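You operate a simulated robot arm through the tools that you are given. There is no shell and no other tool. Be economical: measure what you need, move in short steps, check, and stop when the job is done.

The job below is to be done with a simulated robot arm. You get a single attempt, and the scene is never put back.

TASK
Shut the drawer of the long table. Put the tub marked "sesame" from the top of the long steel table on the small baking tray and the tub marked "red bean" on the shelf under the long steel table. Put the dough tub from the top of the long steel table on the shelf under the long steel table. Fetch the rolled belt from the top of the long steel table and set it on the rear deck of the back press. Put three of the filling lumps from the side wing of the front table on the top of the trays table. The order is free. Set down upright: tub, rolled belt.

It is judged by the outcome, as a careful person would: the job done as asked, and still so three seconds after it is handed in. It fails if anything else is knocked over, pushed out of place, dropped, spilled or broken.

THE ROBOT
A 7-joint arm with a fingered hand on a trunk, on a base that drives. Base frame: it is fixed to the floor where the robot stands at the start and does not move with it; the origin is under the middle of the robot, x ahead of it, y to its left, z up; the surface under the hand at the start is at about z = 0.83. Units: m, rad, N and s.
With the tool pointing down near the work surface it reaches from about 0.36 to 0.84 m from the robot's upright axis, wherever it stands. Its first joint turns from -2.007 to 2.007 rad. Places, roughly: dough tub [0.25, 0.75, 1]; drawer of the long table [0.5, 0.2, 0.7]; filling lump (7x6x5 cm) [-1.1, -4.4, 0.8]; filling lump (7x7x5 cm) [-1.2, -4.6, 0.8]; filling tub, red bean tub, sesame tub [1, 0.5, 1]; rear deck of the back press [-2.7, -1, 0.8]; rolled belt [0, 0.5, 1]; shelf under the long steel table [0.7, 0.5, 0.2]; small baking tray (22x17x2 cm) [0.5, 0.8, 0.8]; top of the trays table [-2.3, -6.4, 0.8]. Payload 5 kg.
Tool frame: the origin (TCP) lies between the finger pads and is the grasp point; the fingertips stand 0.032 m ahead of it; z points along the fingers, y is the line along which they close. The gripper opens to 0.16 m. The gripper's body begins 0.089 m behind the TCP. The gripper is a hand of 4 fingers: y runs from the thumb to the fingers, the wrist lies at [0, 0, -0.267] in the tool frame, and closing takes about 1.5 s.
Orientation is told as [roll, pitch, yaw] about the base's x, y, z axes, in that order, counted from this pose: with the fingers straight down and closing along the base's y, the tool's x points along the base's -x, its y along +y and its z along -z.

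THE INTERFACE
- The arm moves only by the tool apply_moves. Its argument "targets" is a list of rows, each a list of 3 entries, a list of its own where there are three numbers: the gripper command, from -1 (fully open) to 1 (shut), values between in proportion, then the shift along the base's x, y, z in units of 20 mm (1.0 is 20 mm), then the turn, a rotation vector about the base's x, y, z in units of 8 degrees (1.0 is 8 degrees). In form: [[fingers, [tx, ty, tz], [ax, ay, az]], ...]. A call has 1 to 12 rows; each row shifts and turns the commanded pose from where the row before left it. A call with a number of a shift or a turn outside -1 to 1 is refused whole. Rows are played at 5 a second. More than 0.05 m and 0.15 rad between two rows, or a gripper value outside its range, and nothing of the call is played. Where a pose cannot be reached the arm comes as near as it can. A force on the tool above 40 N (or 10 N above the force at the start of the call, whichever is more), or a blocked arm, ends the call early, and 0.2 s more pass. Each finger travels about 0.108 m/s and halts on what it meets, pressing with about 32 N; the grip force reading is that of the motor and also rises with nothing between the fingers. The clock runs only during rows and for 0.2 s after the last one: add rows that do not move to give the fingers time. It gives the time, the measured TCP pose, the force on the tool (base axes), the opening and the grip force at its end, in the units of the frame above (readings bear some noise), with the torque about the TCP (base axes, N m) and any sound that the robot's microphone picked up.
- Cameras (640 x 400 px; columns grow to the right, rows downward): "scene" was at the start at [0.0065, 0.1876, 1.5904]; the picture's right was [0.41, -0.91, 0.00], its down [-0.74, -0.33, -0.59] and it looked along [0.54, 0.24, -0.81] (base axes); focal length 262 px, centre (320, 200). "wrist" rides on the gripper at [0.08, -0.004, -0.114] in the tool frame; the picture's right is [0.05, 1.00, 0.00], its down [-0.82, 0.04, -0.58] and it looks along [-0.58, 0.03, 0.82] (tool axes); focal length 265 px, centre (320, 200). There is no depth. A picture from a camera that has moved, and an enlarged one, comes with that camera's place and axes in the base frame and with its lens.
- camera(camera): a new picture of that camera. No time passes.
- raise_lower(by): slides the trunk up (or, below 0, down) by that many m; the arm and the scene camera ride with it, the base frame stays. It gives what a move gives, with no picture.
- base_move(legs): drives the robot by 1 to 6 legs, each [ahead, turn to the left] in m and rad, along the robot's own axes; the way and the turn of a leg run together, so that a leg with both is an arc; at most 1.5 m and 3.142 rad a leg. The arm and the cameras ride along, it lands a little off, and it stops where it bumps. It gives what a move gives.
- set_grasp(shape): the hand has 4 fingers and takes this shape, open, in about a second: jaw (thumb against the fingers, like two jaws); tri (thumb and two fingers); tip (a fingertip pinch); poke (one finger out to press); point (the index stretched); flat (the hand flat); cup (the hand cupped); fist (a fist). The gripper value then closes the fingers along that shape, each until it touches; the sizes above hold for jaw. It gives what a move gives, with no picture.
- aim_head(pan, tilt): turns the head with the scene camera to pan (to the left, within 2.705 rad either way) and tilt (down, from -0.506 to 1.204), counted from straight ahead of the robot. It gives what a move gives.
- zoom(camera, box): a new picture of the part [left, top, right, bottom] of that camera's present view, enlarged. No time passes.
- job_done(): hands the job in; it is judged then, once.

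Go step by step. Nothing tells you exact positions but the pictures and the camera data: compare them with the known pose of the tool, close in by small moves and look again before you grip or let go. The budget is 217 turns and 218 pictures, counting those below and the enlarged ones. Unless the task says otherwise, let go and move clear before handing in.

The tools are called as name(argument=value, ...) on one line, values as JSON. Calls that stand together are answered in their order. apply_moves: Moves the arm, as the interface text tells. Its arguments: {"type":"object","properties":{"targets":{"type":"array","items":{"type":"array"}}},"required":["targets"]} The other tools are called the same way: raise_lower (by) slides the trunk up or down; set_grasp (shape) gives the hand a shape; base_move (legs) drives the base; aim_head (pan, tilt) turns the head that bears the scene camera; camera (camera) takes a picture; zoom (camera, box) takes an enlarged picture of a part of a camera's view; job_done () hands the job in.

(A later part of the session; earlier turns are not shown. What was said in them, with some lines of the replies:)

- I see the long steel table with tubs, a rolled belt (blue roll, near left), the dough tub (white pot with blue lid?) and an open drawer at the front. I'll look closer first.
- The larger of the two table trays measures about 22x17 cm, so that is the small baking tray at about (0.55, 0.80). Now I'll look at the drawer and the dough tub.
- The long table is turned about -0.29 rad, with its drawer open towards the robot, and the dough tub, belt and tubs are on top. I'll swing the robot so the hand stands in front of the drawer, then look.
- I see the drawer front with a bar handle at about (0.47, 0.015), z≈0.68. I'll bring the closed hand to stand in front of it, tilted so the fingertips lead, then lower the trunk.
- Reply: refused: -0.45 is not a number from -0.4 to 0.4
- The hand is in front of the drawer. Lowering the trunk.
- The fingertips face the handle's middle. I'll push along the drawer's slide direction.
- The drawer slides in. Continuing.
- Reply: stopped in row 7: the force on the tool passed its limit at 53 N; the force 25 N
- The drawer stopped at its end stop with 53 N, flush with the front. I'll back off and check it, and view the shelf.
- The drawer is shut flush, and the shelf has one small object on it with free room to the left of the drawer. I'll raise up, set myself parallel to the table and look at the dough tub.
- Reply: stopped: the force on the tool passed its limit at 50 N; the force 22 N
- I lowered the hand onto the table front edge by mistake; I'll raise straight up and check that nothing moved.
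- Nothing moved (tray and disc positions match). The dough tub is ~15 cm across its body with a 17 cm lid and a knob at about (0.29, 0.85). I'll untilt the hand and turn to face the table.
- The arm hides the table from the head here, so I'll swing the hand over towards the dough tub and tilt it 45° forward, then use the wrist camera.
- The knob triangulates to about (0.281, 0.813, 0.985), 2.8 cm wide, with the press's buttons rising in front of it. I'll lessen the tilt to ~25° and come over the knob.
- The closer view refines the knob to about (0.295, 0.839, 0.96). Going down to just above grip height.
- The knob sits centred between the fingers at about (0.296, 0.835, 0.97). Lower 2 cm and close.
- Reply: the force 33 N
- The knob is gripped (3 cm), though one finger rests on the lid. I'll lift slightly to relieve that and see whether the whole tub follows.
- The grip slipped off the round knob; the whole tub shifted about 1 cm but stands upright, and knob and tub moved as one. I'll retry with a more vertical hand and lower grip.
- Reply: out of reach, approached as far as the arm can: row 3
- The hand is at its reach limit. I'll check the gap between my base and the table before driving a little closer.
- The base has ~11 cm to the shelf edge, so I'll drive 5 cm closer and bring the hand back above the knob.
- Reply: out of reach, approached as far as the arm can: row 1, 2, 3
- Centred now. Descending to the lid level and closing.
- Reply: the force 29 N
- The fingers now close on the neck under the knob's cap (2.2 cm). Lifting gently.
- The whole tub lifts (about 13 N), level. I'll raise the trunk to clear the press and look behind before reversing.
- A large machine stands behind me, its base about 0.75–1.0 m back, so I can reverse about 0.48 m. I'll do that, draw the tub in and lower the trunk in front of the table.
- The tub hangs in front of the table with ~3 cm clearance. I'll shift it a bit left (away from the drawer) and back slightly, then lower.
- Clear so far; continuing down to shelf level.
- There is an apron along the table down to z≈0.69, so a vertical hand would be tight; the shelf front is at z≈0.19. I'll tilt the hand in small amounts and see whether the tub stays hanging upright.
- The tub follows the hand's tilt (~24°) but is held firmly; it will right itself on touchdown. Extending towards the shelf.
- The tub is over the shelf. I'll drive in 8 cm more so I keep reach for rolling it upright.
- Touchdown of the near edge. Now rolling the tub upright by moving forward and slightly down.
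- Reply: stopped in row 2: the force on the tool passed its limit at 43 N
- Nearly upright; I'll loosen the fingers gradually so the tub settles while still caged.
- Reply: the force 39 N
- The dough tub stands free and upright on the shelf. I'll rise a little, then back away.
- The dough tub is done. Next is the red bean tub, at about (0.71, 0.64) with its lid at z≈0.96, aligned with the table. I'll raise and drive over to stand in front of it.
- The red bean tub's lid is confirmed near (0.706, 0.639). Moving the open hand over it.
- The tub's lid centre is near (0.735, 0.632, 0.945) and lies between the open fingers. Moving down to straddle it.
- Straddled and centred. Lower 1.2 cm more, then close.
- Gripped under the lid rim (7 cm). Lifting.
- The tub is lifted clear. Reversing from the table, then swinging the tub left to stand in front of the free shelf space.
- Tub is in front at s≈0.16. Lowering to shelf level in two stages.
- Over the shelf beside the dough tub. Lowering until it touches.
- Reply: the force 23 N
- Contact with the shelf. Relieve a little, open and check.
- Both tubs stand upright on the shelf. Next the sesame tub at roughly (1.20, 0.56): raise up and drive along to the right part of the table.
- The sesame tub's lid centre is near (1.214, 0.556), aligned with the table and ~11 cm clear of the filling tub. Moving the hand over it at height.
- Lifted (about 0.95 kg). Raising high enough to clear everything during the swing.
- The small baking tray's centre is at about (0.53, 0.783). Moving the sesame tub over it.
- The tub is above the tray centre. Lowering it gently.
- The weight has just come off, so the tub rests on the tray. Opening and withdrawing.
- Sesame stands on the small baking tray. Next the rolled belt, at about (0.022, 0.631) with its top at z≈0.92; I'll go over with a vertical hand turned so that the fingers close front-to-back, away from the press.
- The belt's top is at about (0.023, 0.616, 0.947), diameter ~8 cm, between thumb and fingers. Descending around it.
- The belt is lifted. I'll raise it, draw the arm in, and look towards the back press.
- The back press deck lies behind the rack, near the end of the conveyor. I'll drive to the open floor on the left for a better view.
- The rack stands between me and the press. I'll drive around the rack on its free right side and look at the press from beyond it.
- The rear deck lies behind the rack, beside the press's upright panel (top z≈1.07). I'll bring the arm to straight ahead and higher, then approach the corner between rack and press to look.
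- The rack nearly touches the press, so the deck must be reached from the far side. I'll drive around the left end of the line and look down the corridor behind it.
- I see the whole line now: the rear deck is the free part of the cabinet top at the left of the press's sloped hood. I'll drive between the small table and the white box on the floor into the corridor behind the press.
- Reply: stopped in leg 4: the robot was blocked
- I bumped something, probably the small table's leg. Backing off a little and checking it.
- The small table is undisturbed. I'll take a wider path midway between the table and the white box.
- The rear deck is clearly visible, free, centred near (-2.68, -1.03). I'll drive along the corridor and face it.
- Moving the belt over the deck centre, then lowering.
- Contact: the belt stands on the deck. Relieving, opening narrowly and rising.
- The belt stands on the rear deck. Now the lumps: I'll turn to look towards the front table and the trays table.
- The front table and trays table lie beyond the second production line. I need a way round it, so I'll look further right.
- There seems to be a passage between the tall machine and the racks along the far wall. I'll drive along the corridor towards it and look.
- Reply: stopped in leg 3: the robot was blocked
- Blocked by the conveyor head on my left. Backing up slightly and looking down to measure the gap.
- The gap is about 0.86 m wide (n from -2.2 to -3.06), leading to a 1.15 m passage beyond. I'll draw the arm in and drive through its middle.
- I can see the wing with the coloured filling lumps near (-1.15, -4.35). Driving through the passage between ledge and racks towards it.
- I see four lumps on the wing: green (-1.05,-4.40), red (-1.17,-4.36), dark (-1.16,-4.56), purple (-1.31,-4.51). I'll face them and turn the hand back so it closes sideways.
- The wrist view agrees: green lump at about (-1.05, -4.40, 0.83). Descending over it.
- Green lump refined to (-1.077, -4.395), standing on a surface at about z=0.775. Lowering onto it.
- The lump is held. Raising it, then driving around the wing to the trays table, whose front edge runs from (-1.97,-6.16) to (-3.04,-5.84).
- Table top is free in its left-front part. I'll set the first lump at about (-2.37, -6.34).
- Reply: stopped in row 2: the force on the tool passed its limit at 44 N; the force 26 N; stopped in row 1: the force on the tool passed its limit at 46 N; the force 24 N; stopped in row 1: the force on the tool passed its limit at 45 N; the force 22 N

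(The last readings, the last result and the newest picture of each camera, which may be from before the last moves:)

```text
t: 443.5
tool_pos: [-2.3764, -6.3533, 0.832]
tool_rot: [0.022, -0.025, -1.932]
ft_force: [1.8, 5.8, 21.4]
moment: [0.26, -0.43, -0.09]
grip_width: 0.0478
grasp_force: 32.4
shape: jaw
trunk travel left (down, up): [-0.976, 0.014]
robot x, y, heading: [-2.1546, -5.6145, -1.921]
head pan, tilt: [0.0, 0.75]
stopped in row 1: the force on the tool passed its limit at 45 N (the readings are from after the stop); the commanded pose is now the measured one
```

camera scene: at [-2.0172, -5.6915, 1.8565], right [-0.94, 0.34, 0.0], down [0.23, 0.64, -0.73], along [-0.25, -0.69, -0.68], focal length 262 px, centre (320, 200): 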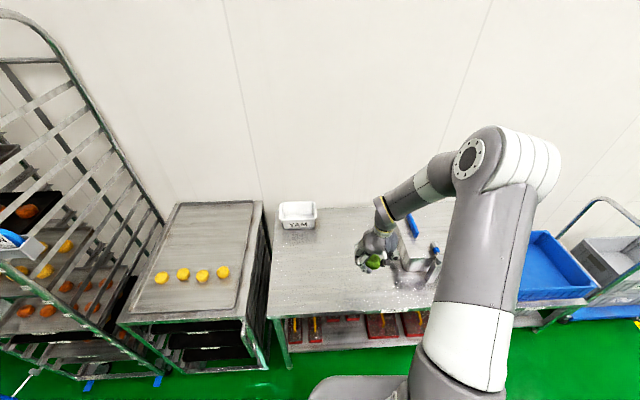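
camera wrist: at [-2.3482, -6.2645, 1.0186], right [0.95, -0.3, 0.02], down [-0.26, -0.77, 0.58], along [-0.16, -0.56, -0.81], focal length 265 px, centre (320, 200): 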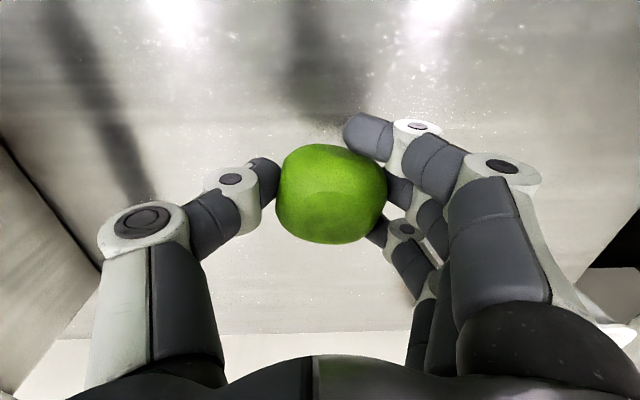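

It touches the table. Relieve, release and rise.

apply_moves(targets=[[1, [0, 0, 0.15], [0, 0, 0]], [0.5, [0, 0, 0], [0, 0, 0]], [0.2, [0, 0, 0], [0, 0, 0]], [-0.1, [0, 0, 0], [0, 0, 0]], [-0.3, [0, 0, 0], [0, 0, 0]], [-0.3, [0, 0, 0.5], [0, 0, 0]], [-0.3, [0, 0, 1], [0, 0, 0]], [-0.3, [0, 0, 1], [0, 0, 0]], [-0.3, [0, 0, 1], [0, 0, 0]], [-0.3, [0, 0, 1], [0, 0, 0]], [-0.3, [0, 0, 1], [0, 0, 0]], [-0.3, [0, 0, 1], [0, 0, 0]]])

apply_moves(targets=[[-0.3, [0.1, 0.9, 1], [0, 0, 0]], [-0.3, [0.1, 0.9, 1], [0, 0, 0]], [-0.3, [0.1, 0.9, 1], [0, 0, 0]], [-0.3, [0.1, 0.9, 1], [0, 0, 0]], [-0.3, [0.1, 0.9, 0], [0, 0, 0]], [-0.3, [0.1, 0.9, 0], [0, 0, 0]], [-0.3, [0.1, 0.9, 0], [0, 0, 0]], [-0.3, [0.1, 0.9, 0], [0, 0, 0]]])

zoom(camera="scene", box=[260, 180, 440, 330])

```text
t: 446.1
tool_pos: [-2.3769, -6.3533, 0.9645]
tool_rot: [0.022, -0.025, -1.932]
ft_force: [-0.2, 0.4, -0.9]
moment: [-0.02, -0.01, 0.01]
grip_width: 0.104
grasp_force: 0.0
shape: jaw
trunk travel left (down, up): [-0.976, 0.014]
robot x, y, heading: [-2.1586, -5.6192, -1.918]
head pan, tilt: [0.0, 0.75]
```

```text
t: 447.9
tool_pos: [-2.3603, -6.2086, 1.0414]
tool_rot: [0.02, -0.021, -1.934]
ft_force: [-0.6, -0.2, 0.5]
moment: [-0.04, 0.02, -0.01]
grip_width: 0.1038
grasp_force: 0.1
shape: jaw
trunk travel left (down, up): [-0.976, 0.014]
robot x, y, heading: [-2.1566, -5.6175, -1.915]
head pan, tilt: [0.0, 0.75]
```

```text
2.67 times, centred on (350, 255) of scene
camera zoom: at [-2.017, -5.6906, 1.8566], right [-0.94, 0.34, 0.0], down [0.23, 0.64, -0.73], along [-0.25, -0.69, -0.68], focal length 698 px, centre (240, 53)
```

zoom: 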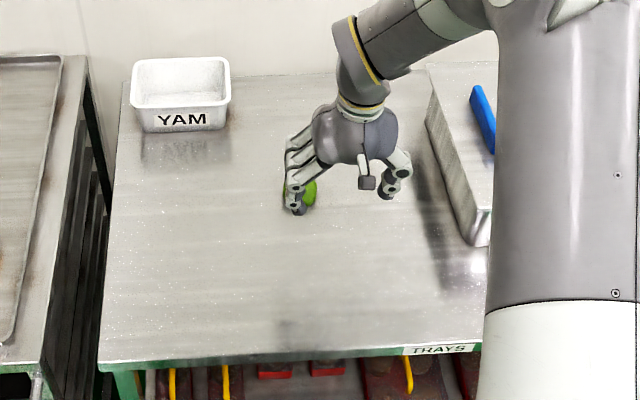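

The first lump lies on the trays table. Retracing the path backwards to the wing.

base_move(legs=[[0, -0.932], [-1.445, 0], [0, 0.887], [-0.833, 0], [0, -1.176]])

aim_head(pan=0.1, tilt=0.9)

camera(camera="wrist")

camera(camera="scene")

```text
t: 466.7
tool_pos: [-1.128, -4.4136, 1.0401]
tool_rot: [0.022, -0.021, 3.129]
ft_force: [-0.3, 0.4, -0.7]
moment: [0.04, 0.0, -0.03]
grip_width: 0.1036
grasp_force: 0.0
shape: jaw
trunk travel left (down, up): [-0.976, 0.014]
robot x, y, heading: [-0.5033, -4.4035, -3.139]
head pan, tilt: [0.0, 0.75]
```

```text
t: 467.4
tool_pos: [-1.1286, -4.4139, 1.0424]
tool_rot: [0.021, -0.022, 3.131]
ft_force: [0.6, -1.0, -0.6]
moment: [-0.01, 0.02, 0.03]
grip_width: 0.1038
grasp_force: 0.1
shape: jaw
trunk travel left (down, up): [-0.976, 0.014]
robot x, y, heading: [-0.4995, -4.4042, -3.137]
head pan, tilt: [0.099, 0.901]
```

```text
68 pictures are left
camera wrist: at [-1.0446, -4.4079, 1.153], right [0.04, -1.0, 0.02], down [-0.8, -0.02, 0.6], along [-0.6, -0.04, -0.8], focal length 265 px, centre (320, 200)
```

wrist: 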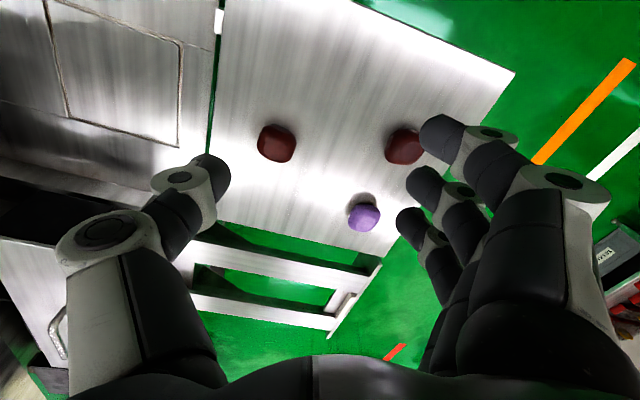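

```text
67 pictures are left
camera scene: at [-0.517, -4.5668, 1.8446], right [-0.1, 0.99, 0.0], down [0.78, 0.08, -0.62], along [-0.62, -0.06, -0.78], focal length 262 px, centre (320, 200)
```

scene: 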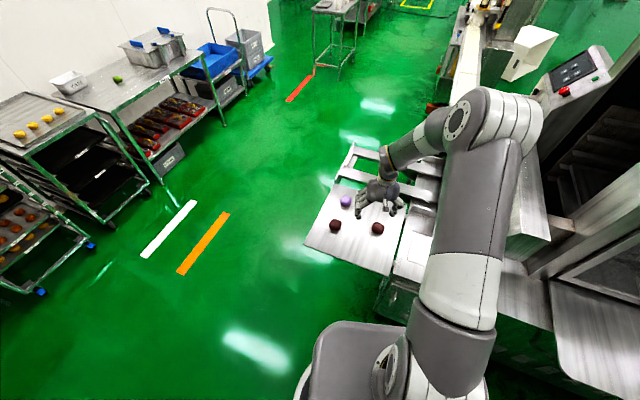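

Red lump computed at (-1.229, -4.353), z≈0.757. Moving down over it.

apply_moves(targets=[[-0.3, [-0.417, 0.254, -1], [0, 0, 0]], [-0.3, [-0.417, 0.254, -1], [0, 0, 0]], [-0.3, [-0.417, 0.254, -1], [0, 0, 0]], [-0.3, [-0.417, 0.254, -1], [0, 0, 0]], [-0.3, [-0.417, 0.254, -1], [0, 0, 0]], [-0.3, [-0.417, 0.254, -1], [0, 0, 0]], [-0.3, [-0.417, 0.254, -1], [0, 0, 0]], [-0.3, [-0.417, 0.254, -1], [0, 0, 0]], [-0.3, [-0.417, 0.254, -1], [0, 0, 0]], [-0.3, [-0.417, 0.254, -1], [0, 0, 0]], [-0.3, [-0.417, 0.254, -1], [0, 0, 0]], [-0.3, [-0.417, 0.254, -0.6], [0, 0, 0]]])

camera(camera="wrist")

```text
t: 470.0
tool_pos: [-1.2264, -4.3529, 0.8075]
tool_rot: [0.022, -0.023, 3.128]
ft_force: [-0.3, -0.5, -0.3]
moment: [-0.01, -0.04, 0.02]
grip_width: 0.1035
grasp_force: 0.0
shape: jaw
trunk travel left (down, up): [-0.976, 0.014]
robot x, y, heading: [-0.5055, -4.4029, -3.14]
head pan, tilt: [0.099, 0.901]
```

```text
66 pictures are left
camera wrist: at [-1.1429, -4.3471, 0.9204], right [0.04, -1.0, 0.02], down [-0.8, -0.02, 0.6], along [-0.6, -0.04, -0.8], focal length 265 px, centre (320, 200)
```

wrist: 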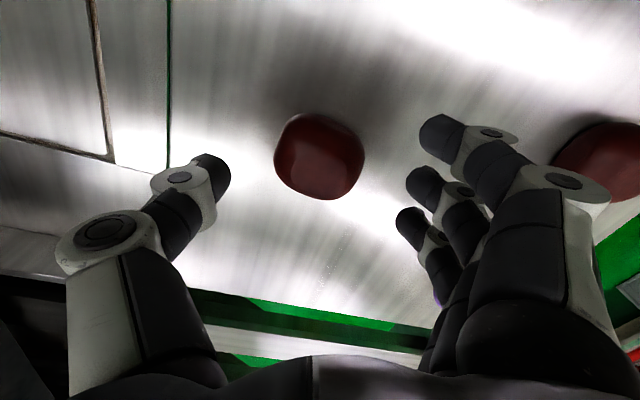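

Centred. Lower 4 cm and grasp.

apply_moves(targets=[[-0.3, [-0.05, 0, -0.8], [0, 0, 0]], [-0.3, [-0.05, 0, -0.8], [0, 0, 0]], [-0.3, [0, 0, -0.4], [0, 0, 0]], [0, [0, 0, 0], [0, 0, 0]], [0.4, [0, 0, 0], [0, 0, 0]], [1, [0, 0, 0], [0, 0, 0]], [1, [0, 0, 0], [0, 0, 0]], [1, [0, 0, 0], [0, 0, 0]], [1, [0, 0, 0], [0, 0, 0]], [1, [0, 0, 0.5], [0, 0, 0]], [1, [0, 0, 1], [0, 0, 0]], [1, [0, 0, 1], [0, 0, 0]]])

apply_moves(targets=[[1, [0.5, 0, 1], [0, 0, 0]], [1, [0.5, 0, 1], [0, 0, 0]], [1, [0.5, 0, 1], [0, 0, 0]], [1, [0.5, 0, 1], [0, 0, 0]], [1, [0.5, 0, 1], [0, 0, 0]], [1, [0.5, 0, 1], [0, 0, 0]], [1, [0.5, 0, 1], [0, 0, 0]], [1, [0.5, 0, 1], [0, 0, 0]], [1, [0.5, 0, 1], [0, 0, 0]], [1, [0.5, 0, 1], [0, 0, 0]], [1, [0.5, 0, 1], [0, 0, 0]], [1, [0.5, 0, 1], [0, 0, 0]]])

camera(camera="wrist")

```text
t: 472.6
tool_pos: [-1.2282, -4.3521, 0.8185]
tool_rot: [0.021, -0.021, 3.13]
ft_force: [0.1, -0.9, -1.3]
moment: [0.03, 0.01, 0.04]
grip_width: 0.045
grasp_force: 31.7
shape: jaw
trunk travel left (down, up): [-0.976, 0.014]
robot x, y, heading: [-0.503, -4.3994, -3.137]
head pan, tilt: [0.099, 0.901]
```

```text
t: 475.2
tool_pos: [-1.1074, -4.3517, 1.0597]
tool_rot: [0.02, -0.022, 3.131]
ft_force: [1.1, 0.4, -0.9]
moment: [0.03, 0.02, 0.04]
grip_width: 0.0447
grasp_force: 31.9
shape: jaw
trunk travel left (down, up): [-0.976, 0.014]
robot x, y, heading: [-0.502, -4.4033, -3.138]
head pan, tilt: [0.099, 0.901]
```

```text
65 pictures are left
camera wrist: at [-1.0248, -4.3461, 1.1714], right [0.04, -1.0, 0.02], down [-0.8, -0.02, 0.6], along [-0.6, -0.04, -0.8], focal length 265 px, centre (320, 200)
```

wrist: 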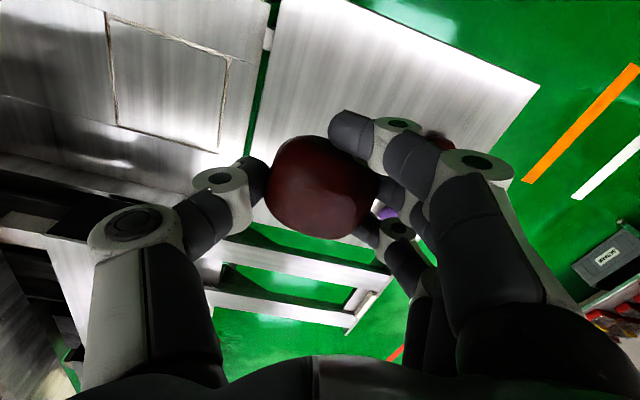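

The red lump is held. Driving to the trays table again.

base_move(legs=[[0, 1.237], [0.839, 0], [0, -0.946], [1.445, 0], [0, 0.932]])

aim_head(pan=0.0, tilt=0.75)

camera(camera="scene")

```text
t: 494.5
tool_pos: [-2.4196, -6.1853, 1.059]
tool_rot: [0.02, -0.023, -1.917]
ft_force: [0.2, -0.3, -1.2]
moment: [0.03, 0.07, 0.0]
grip_width: 0.0443
grasp_force: 31.6
shape: jaw
trunk travel left (down, up): [-0.976, 0.014]
robot x, y, heading: [-2.1708, -5.6314, -1.9]
head pan, tilt: [0.099, 0.901]
```

```text
t: 495.2
tool_pos: [-2.4201, -6.186, 1.0592]
tool_rot: [0.021, -0.024, -1.916]
ft_force: [0.0, -0.7, 0.4]
moment: [-0.05, 0.02, 0.02]
grip_width: 0.0441
grasp_force: 31.9
shape: jaw
trunk travel left (down, up): [-0.976, 0.014]
robot x, y, heading: [-2.1707, -5.6303, -1.9]
head pan, tilt: [0.0, 0.75]
```

```text
64 pictures are left
camera scene: at [-2.0315, -5.7012, 1.8565], right [-0.95, 0.32, 0.0], down [0.22, 0.65, -0.73], along [-0.24, -0.69, -0.68], focal length 262 px, centre (320, 200)
```

scene: 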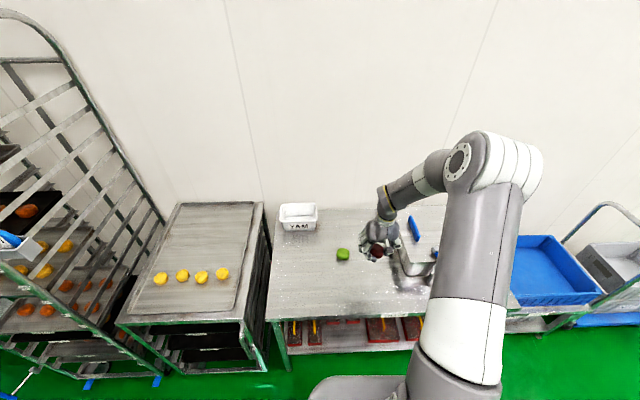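

apply_moves(targets=[[1, [0.97, -0.294, 0], [0, 0, 0]], [1, [0.97, -0.294, 0], [0, 0, 0]], [1, [0.97, -0.294, 0], [0, 0, 0]], [1, [0.97, -0.294, 0], [0, 0, 0]], [1, [0.97, -0.294, 0], [0, 0, 0]], [1, [0.97, -0.294, 0], [0, 0, 0]], [1, [0.97, -0.294, 0], [0, 0, 0]], [1, [0.97, -0.294, 0], [0, 0, 0]], [1, [0.97, -0.294, 0], [0, 0, 0]]])

apply_moves(targets=[[1, [0, 0, -1], [0, 0, 0]], [1, [0, 0, -1], [0, 0, 0]], [1, [0, 0, -1], [0, 0, 0]], [1, [0, 0, -1], [0, 0, 0]], [1, [0, 0, -1], [0, 0, 0]], [1, [0, 0, -1], [0, 0, 0]], [1, [0, 0, -1], [0, 0, 0]], [1, [0, 0, -1], [0, 0, 0]], [1, [0, 0, -1], [0, 0, 0]], [1, [0, 0, -0.9], [0, 0, 0]], [1, [0, 0, 0], [0, 0, 0]]])

apply_moves(targets=[[1, [0, 0, -0.4], [0, 0, 0]], [1, [0, 0, -0.4], [0, 0, 0]], [1, [0, 0, 0], [0, 0, 0]]])

zoom(camera="scene", box=[280, 200, 400, 300])

```text
t: 497.2
tool_pos: [-2.2458, -6.2403, 1.0585]
tool_rot: [0.018, -0.023, -1.914]
ft_force: [0.0, -0.5, -1.7]
moment: [0.02, -0.03, 0.0]
grip_width: 0.0441
grasp_force: 31.8
shape: jaw
trunk travel left (down, up): [-0.976, 0.014]
robot x, y, heading: [-2.1697, -5.6321, -1.9]
head pan, tilt: [0.0, 0.75]
```

```text
t: 499.6
tool_pos: [-2.2447, -6.239, 0.8594]
tool_rot: [0.02, -0.025, -1.919]
ft_force: [-0.9, 0.3, -0.3]
moment: [-0.03, 0.0, -0.01]
grip_width: 0.0442
grasp_force: 32.3
shape: jaw
trunk travel left (down, up): [-0.976, 0.014]
robot x, y, heading: [-2.1675, -5.6267, -1.904]
head pan, tilt: [0.0, 0.75]
```

```text
t: 500.4
tool_pos: [-2.2451, -6.2398, 0.8447]
tool_rot: [0.02, -0.024, -1.917]
ft_force: [-0.2, 0.0, -1.3]
moment: [0.01, 0.0, -0.01]
grip_width: 0.0439
grasp_force: 32.1
shape: jaw
trunk travel left (down, up): [-0.976, 0.014]
robot x, y, heading: [-2.1732, -5.6287, -1.905]
head pan, tilt: [0.0, 0.75]
```

```text
4.00 times, centred on (340, 250) of scene
camera zoom: at [-2.0313, -5.7012, 1.8565], right [-0.95, 0.33, 0.0], down [0.22, 0.65, -0.73], along [-0.24, -0.69, -0.68], focal length 1048 px, centre (240, 0)
```

zoom: 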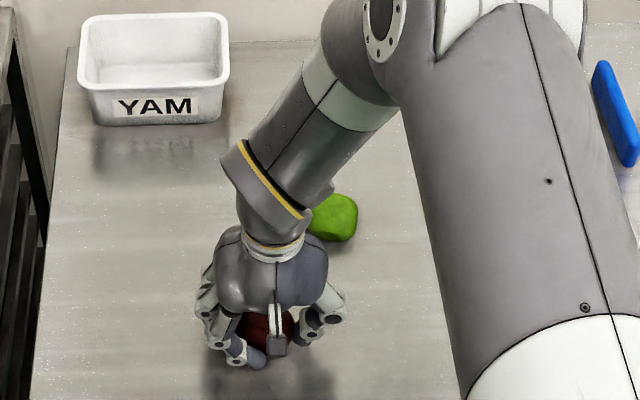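

apply_moves(targets=[[1, [0, 0, -0.35], [0, 0, 0]], [1, [0, 0, 0], [0, 0, 0]]])

apply_moves(targets=[[1, [0, 0, -0.25], [0, 0, 0]], [1, [0, 0, 0], [0, 0, 0]]])

```text
t: 501.0
tool_pos: [-2.245, -6.2407, 0.8379]
tool_rot: [0.018, -0.021, -1.917]
ft_force: [0.0, -0.2, -1.7]
moment: [0.01, 0.0, 0.04]
grip_width: 0.0442
grasp_force: 32.0
shape: jaw
trunk travel left (down, up): [-0.976, 0.014]
robot x, y, heading: [-2.1699, -5.6289, -1.899]
head pan, tilt: [0.0, 0.75]
```

```text
t: 501.6
tool_pos: [-2.245, -6.24, 0.834]
tool_rot: [0.02, -0.023, -1.916]
ft_force: [0.1, 2.3, 3.5]
moment: [0.16, 0.22, -0.06]
grip_width: 0.0441
grasp_force: 31.8
shape: jaw
trunk travel left (down, up): [-0.976, 0.014]
robot x, y, heading: [-2.1724, -5.6274, -1.906]
head pan, tilt: [0.0, 0.75]
```

Light contact (3.5 N). Release, rise and draw the arm back.

apply_moves(targets=[[0.5, [0, 0, 0], [0, 0, 0]], [0.2, [0, 0, 0], [0, 0, 0]], [-0.1, [0, 0, 0], [0, 0, 0]], [-0.3, [0, 0, 0], [0, 0, 0]], [-0.3, [0, 0, 0.5], [0, 0, 0]], [-0.3, [0, 0, 1], [0, 0, 0]], [-0.3, [0, 0, 1], [0, 0, 0]], [-0.3, [0, 0, 1], [0, 0, 0]], [-0.3, [0, 0, 1], [0, 0, 0]], [-0.3, [0, 0, 1], [0, 0, 0]], [-0.3, [0, 0, 1], [0, 0, 0]], [-0.3, [0, 0, 1], [0, 0, 0]]])

apply_moves(targets=[[-0.3, [0, 0, 1], [0, 0, 0]], [-0.3, [0, 0, 1], [0, 0, 0]], [-0.3, [0, 0, 1], [0, 0, 0]], [-0.3, [-0.6, 0, 0], [0, 0, 0]], [-0.3, [-0.6, 0, 0], [0, 0, 0]], [-0.3, [-0.6, 0, 0], [0, 0, 0]], [-0.3, [-0.6, 0, 0], [0, 0, 0]], [-0.3, [-0.6, 0, 0], [0, 0, 0]], [-0.3, [-0.6, 0, 0], [0, 0, 0]], [-0.3, [-0.6, 0, 0], [0, 0, 0]]])

zoom(camera="scene", box=[260, 190, 420, 310])

```text
t: 504.2
tool_pos: [-2.2452, -6.2392, 0.9826]
tool_rot: [0.022, -0.021, -1.916]
ft_force: [0.3, 0.6, -0.3]
moment: [-0.01, 0.02, 0.0]
grip_width: 0.1036
grasp_force: 0.1
shape: jaw
trunk travel left (down, up): [-0.976, 0.014]
robot x, y, heading: [-2.1718, -5.6326, -1.9]
head pan, tilt: [0.0, 0.75]
```

```text
t: 506.4
tool_pos: [-2.33, -6.2386, 1.0417]
tool_rot: [0.021, -0.023, -1.915]
ft_force: [-0.1, 0.0, 0.3]
moment: [0.04, 0.0, -0.01]
grip_width: 0.1036
grasp_force: 0.2
shape: jaw
trunk travel left (down, up): [-0.976, 0.014]
robot x, y, heading: [-2.1713, -5.6304, -1.904]
head pan, tilt: [0.0, 0.75]
```

```text
3.33 times, centred on (340, 250) of scene
camera zoom: at [-2.0319, -5.7012, 1.8566], right [-0.95, 0.33, 0.0], down [0.22, 0.65, -0.73], along [-0.24, -0.69, -0.68], focal length 873 px, centre (253, 33)
```

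zoom: 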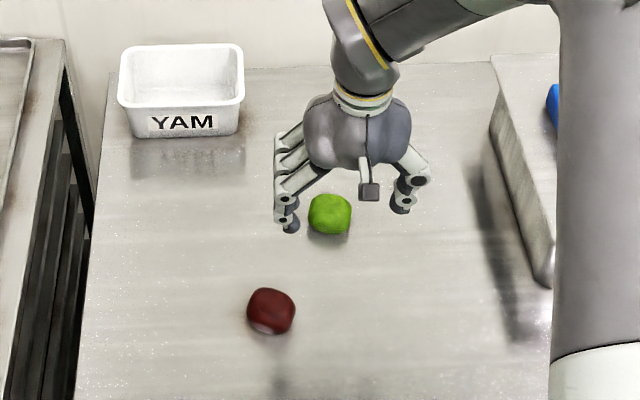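

Two lumps are on the trays table. Going back for the third (dark red) one.

base_move(legs=[[0, -0.937], [-1.463, 0], [0, 0.931], [-0.824, 0], [0, -1.04]])

camera(camera="wrist")

```text
t: 525.1
tool_pos: [-1.0847, -4.6092, 1.0422]
tool_rot: [0.021, -0.022, -3.004]
ft_force: [0.1, 0.0, -0.3]
moment: [-0.02, -0.01, -0.02]
grip_width: 0.1036
grasp_force: 0.0
shape: jaw
trunk travel left (down, up): [-0.976, 0.014]
robot x, y, heading: [-0.4732, -4.4622, -2.987]
head pan, tilt: [0.0, 0.75]
```

```text
61 pictures are left
camera wrist: at [-1.0046, -4.5911, 1.1538], right [0.19, -0.98, 0.02], down [-0.79, -0.14, 0.6], along [-0.58, -0.13, -0.8], focal length 265 px, centre (320, 200)
```

wrist: 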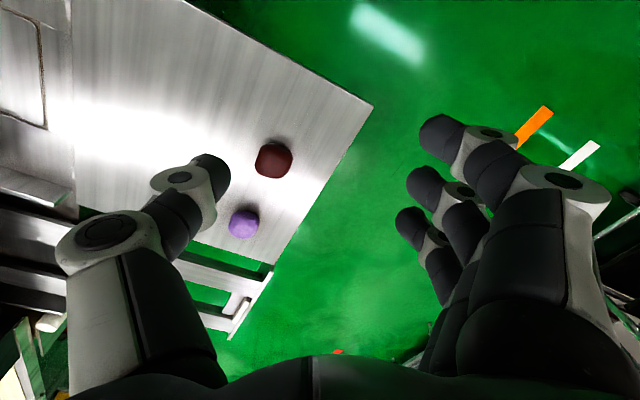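

apply_moves(targets=[[-0.3, [-0.5875, 0.19, -0.98], [0, 0, 0]], [-0.3, [-0.5875, 0.19, -0.98], [0, 0, 0]], [-0.3, [-0.5875, 0.19, -0.98], [0, 0, 0]], [-0.3, [-0.5875, 0.19, -0.98], [0, 0, 0]], [-0.3, [-0.5875, 0.19, -0.98], [0, 0, 0]], [-0.3, [-0.5875, 0.19, -0.98], [0, 0, 0]], [-0.3, [-0.5875, 0.19, -0.98], [0, 0, 0]], [-0.3, [-0.5875, 0.19, -0.98], [0, 0, 0]], [-0.3, [-0.5875, 0.19, -0.98], [0, 0, 0]], [-0.3, [-0.5875, 0.19, -0.98], [0, 0, 0]], [-0.3, [-0.5875, 0.19, -0.98], [0, 0, 0]], [-0.3, [-0.5875, 0.19, -0.98], [0, 0, 0]]])

camera(camera="wrist")

```text
t: 527.7
tool_pos: [-1.2292, -4.5644, 0.8064]
tool_rot: [0.021, -0.022, -3.001]
ft_force: [0.2, 0.3, 1.2]
moment: [-0.01, -0.05, -0.02]
grip_width: 0.1035
grasp_force: 0.0
shape: jaw
trunk travel left (down, up): [-0.976, 0.014]
robot x, y, heading: [-0.4696, -4.4634, -2.983]
head pan, tilt: [0.0, 0.75]
```

```text
60 pictures are left
camera wrist: at [-1.1471, -4.5449, 0.9173], right [0.19, -0.98, 0.02], down [-0.79, -0.14, 0.6], along [-0.58, -0.13, -0.8], focal length 265 px, centre (320, 200)
```

wrist: 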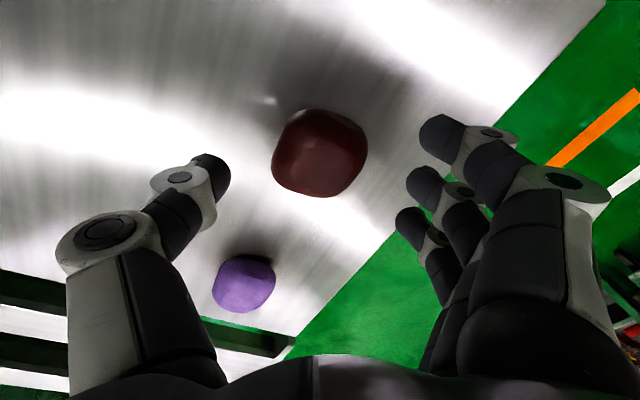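

apply_moves(targets=[[-0.3, [0.05, 0, -0.8], [0, 0, 0]], [-0.3, [0.05, 0, -0.8], [0, 0, 0]], [-0.3, [0, 0, -0.35], [0, 0, 0]], [0, [0, 0, 0], [0, 0, 0]], [0.4, [0, 0, 0], [0, 0, 0]], [1, [0, 0, 0], [0, 0, 0]], [1, [0, 0, 0], [0, 0, 0]], [1, [0, 0, 0], [0, 0, 0]], [1, [0, 0, 0], [0, 0, 0]], [1, [0, 0, 0.5], [0, 0, 0]], [1, [0, 0, 1], [0, 0, 0]], [1, [0, 0, 1], [0, 0, 0]]])

apply_moves(targets=[[1, [0.5, 0.1, 1], [0, 0, 0]], [1, [0.5, 0.1, 1], [0, 0, 0]], [1, [0.5, 0.1, 1], [0, 0, 0]], [1, [0.5, 0.1, 1], [0, 0, 0]], [1, [0.5, 0.1, 1], [0, 0, 0]], [1, [0.5, 0.1, 1], [0, 0, 0]], [1, [0.5, 0.1, 1], [0, 0, 0]], [1, [0.5, 0.1, 1], [0, 0, 0]], [1, [0.5, 0.1, 1], [0, 0, 0]], [1, [0.5, 0.1, 1], [0, 0, 0]], [1, [0.5, 0.1, 1], [0, 0, 0]], [1, [0.5, 0.1, 1], [0, 0, 0]]])

camera(camera="wrist")

```text
t: 530.3
tool_pos: [-1.2245, -4.564, 0.8168]
tool_rot: [0.018, -0.024, -3.004]
ft_force: [0.2, -0.5, 0.1]
moment: [0.01, 0.02, -0.06]
grip_width: 0.0105
grasp_force: 32.4
shape: jaw
trunk travel left (down, up): [-0.976, 0.014]
robot x, y, heading: [-0.4734, -4.4636, -2.986]
head pan, tilt: [0.0, 0.75]
```

```text
t: 532.9
tool_pos: [-1.1038, -4.5395, 1.0592]
tool_rot: [0.021, -0.023, -3.004]
ft_force: [-0.3, 0.0, -0.4]
moment: [0.01, 0.01, 0.0]
grip_width: 0.0105
grasp_force: 31.7
shape: jaw
trunk travel left (down, up): [-0.976, 0.014]
robot x, y, heading: [-0.4719, -4.4608, -2.983]
head pan, tilt: [0.0, 0.75]
```

```text
59 pictures are left
camera wrist: at [-1.0223, -4.5224, 1.1707], right [0.19, -0.98, 0.02], down [-0.79, -0.14, 0.6], along [-0.58, -0.13, -0.8], focal length 265 px, centre (320, 200)
```

wrist: 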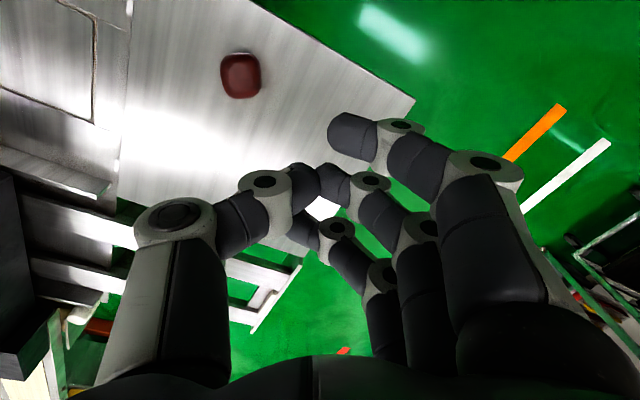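

The grasp slipped and the dark lump slid along the wing to about (-1.12, -4.44). I'll check the wing, including the purple lump.

aim_head(pan=0.1, tilt=0.9)

zoom(camera="scene", box=[280, 120, 460, 280])

```text
t: 533.6
tool_pos: [-1.1058, -4.5403, 1.0588]
tool_rot: [0.022, -0.022, -3.005]
ft_force: [0.4, -0.2, -0.3]
moment: [-0.02, 0.03, -0.03]
grip_width: 0.0105
grasp_force: 31.8
shape: jaw
trunk travel left (down, up): [-0.976, 0.014]
robot x, y, heading: [-0.4712, -4.46, -2.988]
head pan, tilt: [0.099, 0.901]
```

```text
2.50 times, centred on (370, 200) of scene
camera zoom: at [-0.4626, -4.6279, 1.8447], right [-0.25, 0.97, 0.0], down [0.76, 0.2, -0.62], along [-0.6, -0.16, -0.78], focal length 655 px, centre (195, 200)
```

zoom: 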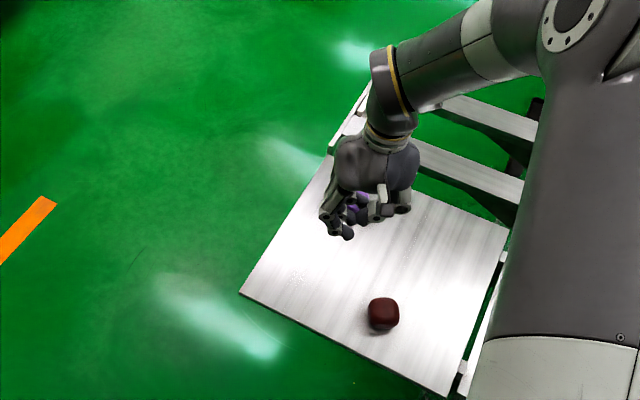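

Both remaining lumps are on the wing. Re-approaching the dark one at (-1.124, -4.44).

apply_moves(targets=[[0, [-0.08, 0.42, -1], [0, 0, 0]], [-0.3, [-0.08, 0.42, -1], [0, 0, 0]], [-0.3, [-0.08, 0.42, -1], [0, 0, 0]], [-0.3, [-0.08, 0.42, -1], [0, 0, 0]], [-0.3, [-0.08, 0.42, -1], [0, 0, 0]], [-0.3, [-0.08, 0.42, -1], [0, 0, 0]], [-0.3, [-0.08, 0.42, -1], [0, 0, 0]], [-0.3, [-0.08, 0.42, -1], [0, 0, 0]], [-0.3, [-0.08, 0.42, -1], [0, 0, 0]], [-0.3, [-0.08, 0.42, -1], [0, 0, 0]], [-0.3, [-0.08, 0.42, -1], [0, 0, 0]], [-0.3, [-0.08, 0.42, -1], [0, 0, 0]]])

camera(camera="wrist")

zoom(camera="scene", box=[320, 180, 440, 280])

```text
t: 536.2
tool_pos: [-1.126, -4.4391, 0.8175]
tool_rot: [0.02, -0.022, -3.003]
ft_force: [-0.1, -0.5, -0.1]
moment: [-0.01, -0.01, -0.02]
grip_width: 0.1034
grasp_force: 0.0
shape: jaw
trunk travel left (down, up): [-0.976, 0.014]
robot x, y, heading: [-0.4705, -4.4669, -2.989]
head pan, tilt: [0.099, 0.901]
```

```text
57 pictures are left
camera wrist: at [-1.0439, -4.4207, 0.9298], right [0.19, -0.98, 0.02], down [-0.79, -0.14, 0.6], along [-0.58, -0.13, -0.8], focal length 265 px, centre (320, 200)
```

wrist: 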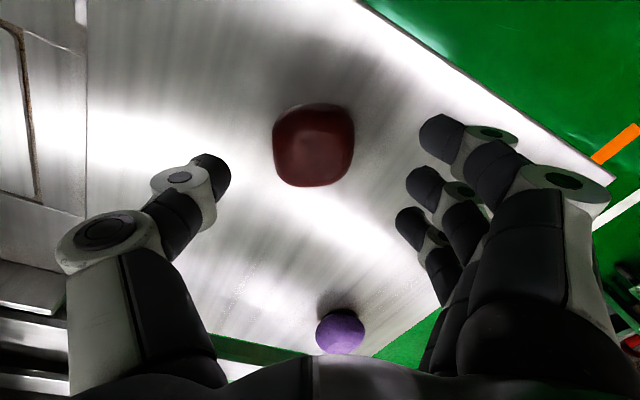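

```text
4.00 times, centred on (380, 230) of scene
camera zoom: at [-0.4631, -4.6274, 1.8447], right [-0.25, 0.97, 0.0], down [0.76, 0.2, -0.62], along [-0.6, -0.16, -0.78], focal length 1048 px, centre (80, 80)
```

zoom: 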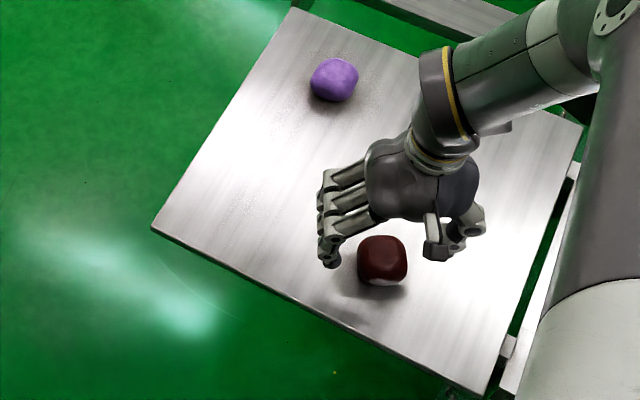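

apply_moves(targets=[[-0.3, [0.2, 0.1, -1], [0, 0, 0]], [-0.3, [0.1, 0, -1], [0, 0, 0]], [-0.3, [0, 0, -0.7], [0, 0, 0]], [-0.1, [0, 0, 0], [0, 0, 0]], [0.1, [0, 0, 0], [0, 0, 0]], [0.3, [0, 0, 0], [0, 0, 0]], [0.5, [0, 0, 0], [0, 0, 0]], [1, [0, 0, 0], [0, 0, 0]], [1, [0, 0, 0], [0, 0, 0]], [1, [0, 0, 0], [0, 0, 0]], [1, [0, 0, 0], [0, 0, 0]]])

camera(camera="wrist")

```text
t: 537.9
tool_pos: [-1.1238, -4.4317, 0.7672]
tool_rot: [0.016, -0.031, -3.004]
ft_force: [5.4, 2.8, 21.2]
moment: [0.32, -0.41, -0.09]
grip_width: 0.0495
grasp_force: 31.8
shape: jaw
trunk travel left (down, up): [-0.976, 0.014]
robot x, y, heading: [-0.4723, -4.4657, -2.993]
head pan, tilt: [0.099, 0.901]
stopped in row 8: the force on the tool passed its limit at 41 N (the readings are from after the stop); the commanded pose is now the measured one
```

```text
55 pictures are left
camera wrist: at [-1.0408, -4.4148, 0.8786], right [0.19, -0.98, 0.01], down [-0.78, -0.14, 0.6], along [-0.59, -0.12, -0.8], focal length 265 px, centre (320, 200)
```

wrist: 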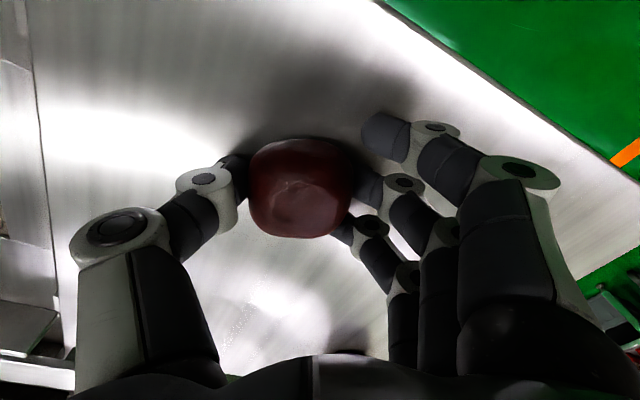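

Gripped between thumb and middle finger (5 cm). Lifting slowly.

apply_moves(targets=[[1, [0, 0, 0.1], [0, 0, 0]], [1, [0, 0, 0.1], [0, 0, 0]], [1, [0, 0, 0.2], [0, 0, 0]], [1, [0, 0, 0.4], [0, 0, 0]], [1, [0, 0, 0.6], [0, 0, 0]], [1, [0, 0, 0.8], [0, 0, 0]]])

camera(camera="wrist")

```text
t: 539.3
tool_pos: [-1.123, -4.4332, 0.8107]
tool_rot: [0.015, -0.029, -3.004]
ft_force: [-0.1, 0.7, -1.7]
moment: [0.0, 0.0, 0.0]
grip_width: 0.047
grasp_force: 32.0
shape: jaw
trunk travel left (down, up): [-0.976, 0.014]
robot x, y, heading: [-0.4749, -4.4642, -2.989]
head pan, tilt: [0.099, 0.901]
```

```text
54 pictures are left
camera wrist: at [-1.0397, -4.4156, 0.9224], right [0.19, -0.98, 0.02], down [-0.79, -0.14, 0.6], along [-0.59, -0.13, -0.8], focal length 265 px, centre (320, 200)
```

wrist: 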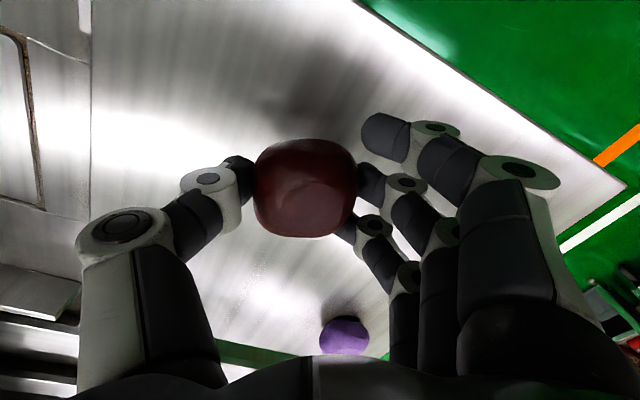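

The third lump is held. Raising and driving to the trays table.

apply_moves(targets=[[1, [0.2, 0, 1], [0, 0, 0]], [1, [0.2, 0, 1], [0, 0, 0]], [1, [0.2, 0, 1], [0, 0, 0]], [1, [0.2, 0, 1], [0, 0, 0]], [1, [0.2, 0, 1], [0, 0, 0]], [1, [0.2, 0, 1], [0, 0, 0]], [1, [0.2, 0, 1], [0, 0, 0]], [1, [0.2, 0, 1], [0, 0, 0]], [1, [0.2, 0, 1], [0, 0, 0]], [1, [0.2, 0, 1], [0, 0, 0]], [1, [0.2, 0, 1], [0, 0, 0]], [1, [0.2, 0, 1], [0, 0, 0]]])

base_move(legs=[[0, 1.031], [0.792, 0], [0, -0.883], [1.46, 0], [0, 0.937]])

aim_head(pan=0.0, tilt=0.75)

camera(camera="scene")

```text
t: 541.9
tool_pos: [-1.0733, -4.4325, 1.0493]
tool_rot: [0.017, -0.028, -3.004]
ft_force: [-0.7, 0.2, -0.6]
moment: [-0.03, -0.01, 0.0]
grip_width: 0.0469
grasp_force: 32.2
shape: jaw
trunk travel left (down, up): [-0.976, 0.014]
robot x, y, heading: [-0.473, -4.4651, -2.987]
head pan, tilt: [0.099, 0.901]
```

```text
t: 560.3
tool_pos: [-2.514, -6.095, 1.0495]
tool_rot: [0.017, -0.029, -1.969]
ft_force: [0.0, 1.0, -1.2]
moment: [-0.01, 0.02, 0.01]
grip_width: 0.0466
grasp_force: 32.0
shape: jaw
trunk travel left (down, up): [-0.976, 0.014]
robot x, y, heading: [-2.1807, -5.5968, -1.96]
head pan, tilt: [0.099, 0.901]
```

```text
t: 561.0
tool_pos: [-2.5151, -6.0961, 1.0486]
tool_rot: [0.014, -0.028, -1.971]
ft_force: [0.0, 0.1, -1.4]
moment: [0.02, -0.02, 0.01]
grip_width: 0.0464
grasp_force: 31.7
shape: jaw
trunk travel left (down, up): [-0.976, 0.014]
robot x, y, heading: [-2.1806, -5.5975, -1.956]
head pan, tilt: [0.0, 0.75]
```

```text
53 pictures are left
camera scene: at [-2.0446, -5.6753, 1.8565], right [-0.93, 0.38, 0.0], down [0.26, 0.63, -0.73], along [-0.27, -0.68, -0.68], focal length 262 px, centre (320, 200)
```

scene: 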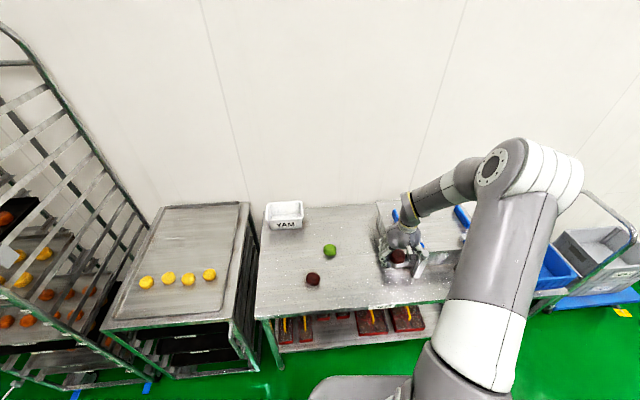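

apply_moves(targets=[[1, [0.89, -0.52, 0], [0, 0, 0]], [1, [0.89, -0.52, 0], [0, 0, 0]], [1, [0.89, -0.52, 0], [0, 0, 0]], [1, [0.89, -0.52, 0], [0, 0, 0]], [1, [0.89, -0.52, 0], [0, 0, 0]], [1, [0.89, -0.52, 0], [0, 0, 0]], [1, [0.89, -0.52, 0], [0, 0, 0]], [1, [0.89, -0.52, 0], [0, 0, 0]]])

apply_moves(targets=[[1, [0, 0, -1], [0, 0, 0]], [1, [0, 0, -1], [0, 0, 0]], [1, [0, 0, -1], [0, 0, 0]], [1, [0, 0, -1], [0, 0, 0]], [1, [0, 0, -1], [0, 0, 0]], [1, [0, 0, -1], [0, 0, 0]], [1, [0, 0, -1], [0, 0, 0]], [1, [0, 0, -0.7], [0, 0, 0]], [1, [0, 0, 0], [0, 0, 0]]])

zoom(camera="scene", box=[260, 190, 440, 320])

```text
t: 562.8
tool_pos: [-2.3725, -6.1792, 1.048]
tool_rot: [0.015, -0.027, -1.97]
ft_force: [0.2, 0.0, -0.8]
moment: [0.0, 0.0, 0.0]
grip_width: 0.0464
grasp_force: 32.2
shape: jaw
trunk travel left (down, up): [-0.976, 0.014]
robot x, y, heading: [-2.1849, -5.5989, -1.957]
head pan, tilt: [0.0, 0.75]
```

```text
t: 564.8
tool_pos: [-2.3732, -6.1782, 0.8951]
tool_rot: [0.016, -0.027, -1.971]
ft_force: [-0.1, 1.7, -0.5]
moment: [0.0, -0.03, -0.03]
grip_width: 0.0466
grasp_force: 31.6
shape: jaw
trunk travel left (down, up): [-0.976, 0.014]
robot x, y, heading: [-2.1816, -5.5952, -1.96]
head pan, tilt: [0.0, 0.75]
```

```text
3.08 times, centred on (350, 255) of scene
camera zoom: at [-2.0444, -5.6752, 1.8565], right [-0.93, 0.38, 0.0], down [0.26, 0.63, -0.73], along [-0.28, -0.68, -0.68], focal length 806 px, centre (228, 31)
```

zoom: 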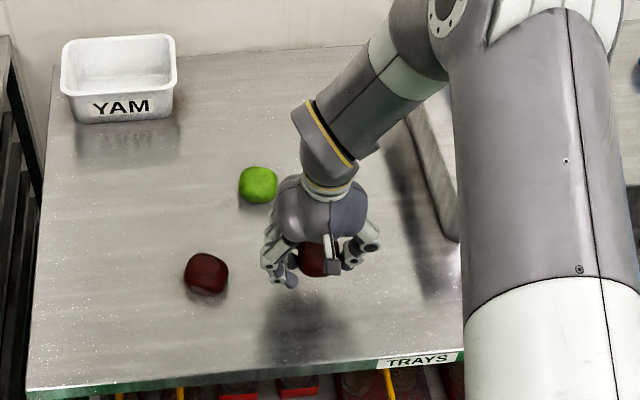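

apply_moves(targets=[[1, [0, 0, -1], [0, 0, 0]], [1, [0, 0, -1], [0, 0, 0]], [1, [0, 0, -0.5], [0, 0, 0]], [1, [0, 0, 0], [0, 0, 0]]])

apply_moves(targets=[[1, [0, 0, -0.3], [0, 0, 0]], [1, [0, 0, 0], [0, 0, 0]]])

apply_moves(targets=[[1, [0, 0, -0.25], [0, 0, 0]], [1, [0, 0, 0], [0, 0, 0]]])

```text
t: 565.8
tool_pos: [-2.3731, -6.1787, 0.845]
tool_rot: [0.016, -0.028, -1.969]
ft_force: [1.2, 0.3, -0.8]
moment: [-0.01, 0.0, 0.02]
grip_width: 0.0464
grasp_force: 31.5
shape: jaw
trunk travel left (down, up): [-0.976, 0.014]
robot x, y, heading: [-2.1827, -5.5931, -1.954]
head pan, tilt: [0.0, 0.75]
```

```text
t: 566.4
tool_pos: [-2.3727, -6.1784, 0.8419]
tool_rot: [0.016, -0.028, -1.969]
ft_force: [0.0, 0.4, -0.6]
moment: [0.02, 0.0, 0.0]
grip_width: 0.0463
grasp_force: 31.8
shape: jaw
trunk travel left (down, up): [-0.976, 0.014]
robot x, y, heading: [-2.1769, -5.5984, -1.954]
head pan, tilt: [0.0, 0.75]
```

```text
t: 567.0
tool_pos: [-2.3731, -6.1782, 0.8355]
tool_rot: [0.016, -0.028, -1.972]
ft_force: [-0.1, -0.4, -0.6]
moment: [0.01, 0.03, 0.05]
grip_width: 0.0465
grasp_force: 31.8
shape: jaw
trunk travel left (down, up): [-0.976, 0.014]
robot x, y, heading: [-2.1813, -5.5962, -1.956]
head pan, tilt: [0.0, 0.75]
```

apply_moves(targets=[[1, [0, 0, -0.2], [0, 0, 0]], [1, [0, 0, 0], [0, 0, 0]]])

apply_moves(targets=[[1, [0, 0, -0.15], [0, 0, 0]], [1, [0, 0, 0], [0, 0, 0]]])

```text
t: 567.6
tool_pos: [-2.3723, -6.1787, 0.834]
tool_rot: [0.016, -0.032, -1.969]
ft_force: [2.6, 3.4, 23.4]
moment: [-0.07, -0.4, 0.08]
grip_width: 0.0474
grasp_force: 31.8
shape: jaw
trunk travel left (down, up): [-0.976, 0.014]
robot x, y, heading: [-2.1812, -5.5967, -1.956]
head pan, tilt: [0.0, 0.75]
```

```text
t: 568.0
tool_pos: [-2.3714, -6.1797, 0.8328]
tool_rot: [0.018, -0.033, -1.971]
ft_force: [2.1, 6.6, 26.7]
moment: [0.46, 0.12, 0.03]
grip_width: 0.0474
grasp_force: 32.2
shape: jaw
trunk travel left (down, up): [-0.976, 0.014]
robot x, y, heading: [-2.1831, -5.597, -1.957]
head pan, tilt: [0.0, 0.75]
stopped in row 1: the force on the tool passed its limit at 43 N (the readings are from after the stop); the commanded pose is now the measured one
```

Resting on the table. Relieve, release, rise and withdraw.

apply_moves(targets=[[1, [0, 0, 0.1], [0, 0, 0]], [0.5, [0, 0, 0], [0, 0, 0]], [0.2, [0, 0, 0], [0, 0, 0]], [-0.1, [0, 0, 0], [0, 0, 0]], [-0.25, [0, 0, 0], [0, 0, 0]], [-0.25, [0, 0, 0.5], [0, 0, 0]], [-0.25, [0, 0, 1], [0, 0, 0]], [-0.25, [0, 0, 1], [0, 0, 0]], [-0.25, [0, 0, 1], [0, 0, 0]], [-0.25, [0, 0, 1], [0, 0, 0]], [-0.25, [0, 0, 1], [0, 0, 0]], [-0.25, [0, 0, 1], [0, 0, 0]]])

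apply_moves(targets=[[-0.25, [0, 0, 1], [0, 0, 0]], [-0.25, [0, 0, 1], [0, 0, 0]], [-0.25, [0, 0, 1], [0, 0, 0]], [-0.25, [0, 0, 1], [0, 0, 0]], [-0.25, [0.2, 0.8, 0], [0, 0, 0]], [-0.25, [0.2, 0.8, 0], [0, 0, 0]], [-0.25, [0.2, 0.8, 0], [0, 0, 0]], [-0.25, [0.2, 0.8, 0], [0, 0, 0]], [-0.25, [0.2, 0.8, 0], [0, 0, 0]]])

base_move(legs=[[-0.2, 0]])

camera(camera="scene")

zoom(camera="scene", box=[240, 180, 420, 310])

```text
t: 570.6
tool_pos: [-2.3732, -6.18, 0.9626]
tool_rot: [0.018, -0.03, -1.969]
ft_force: [-0.7, 0.4, 0.3]
moment: [-0.03, 0.0, 0.01]
grip_width: 0.0994
grasp_force: 0.1
shape: jaw
trunk travel left (down, up): [-0.976, 0.014]
robot x, y, heading: [-2.1816, -5.5933, -1.958]
head pan, tilt: [0.0, 0.75]
```

```text
t: 572.6
tool_pos: [-2.3506, -6.1003, 1.0427]
tool_rot: [0.018, -0.032, -1.971]
ft_force: [-0.1, 0.4, -0.7]
moment: [-0.01, 0.02, 0.0]
grip_width: 0.0996
grasp_force: 0.0
shape: jaw
trunk travel left (down, up): [-0.976, 0.014]
robot x, y, heading: [-2.1828, -5.5986, -1.957]
head pan, tilt: [0.0, 0.75]
```

```text
t: 574.2
tool_pos: [-2.2765, -5.9179, 1.0436]
tool_rot: [0.018, -0.031, -1.97]
ft_force: [0.9, 0.0, -0.1]
moment: [-0.03, 0.06, -0.01]
grip_width: 0.0999
grasp_force: 0.0
shape: jaw
trunk travel left (down, up): [-0.976, 0.014]
robot x, y, heading: [-2.1087, -5.4126, -1.958]
head pan, tilt: [0.0, 0.75]
```

```text
51 pictures are left
camera scene: at [-1.9694, -5.4907, 1.8566], right [-0.93, 0.38, 0.0], down [0.26, 0.63, -0.73], along [-0.28, -0.68, -0.68], focal length 262 px, centre (320, 200)
```

scene: 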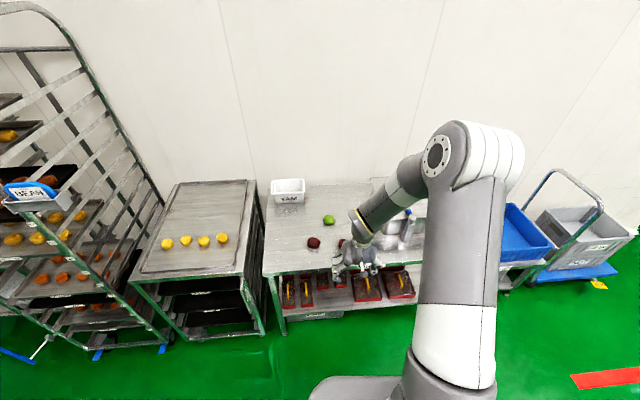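

```text
3.08 times, centred on (330, 245) of scene
camera zoom: at [-1.9694, -5.4907, 1.8566], right [-0.93, 0.38, 0.0], down [0.26, 0.63, -0.73], along [-0.28, -0.68, -0.68], focal length 806 px, centre (289, 62)
```

zoom: 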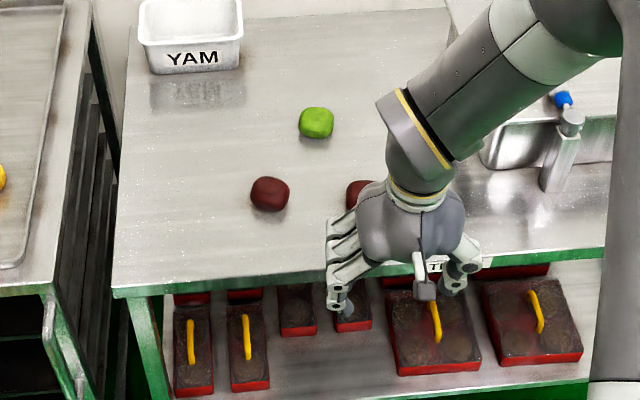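

All three lumps lie on the trays table and the hand is clear. The other tasks were checked as I went, so I'm handing in.

job_done()

```text
The job is handed in.
```

The job is handed in, with every part done as asked:
- **Drawer:** it is shut flush.
- **Tubs:** the sesame tub is on the small baking tray. The red bean and dough tubs are on the shelf under the long table. All three stand upright.
- **Rolled belt:** it stands upright on the rear deck of the back press.
- **Filling lumps:** three are on the trays table; the fourth stayed on the wing.

The base bumped the small table and a conveyor head, and the hand pressed once on the long table. I saw nothing displaced afterwards, though I did not look at the conveyor head up close.
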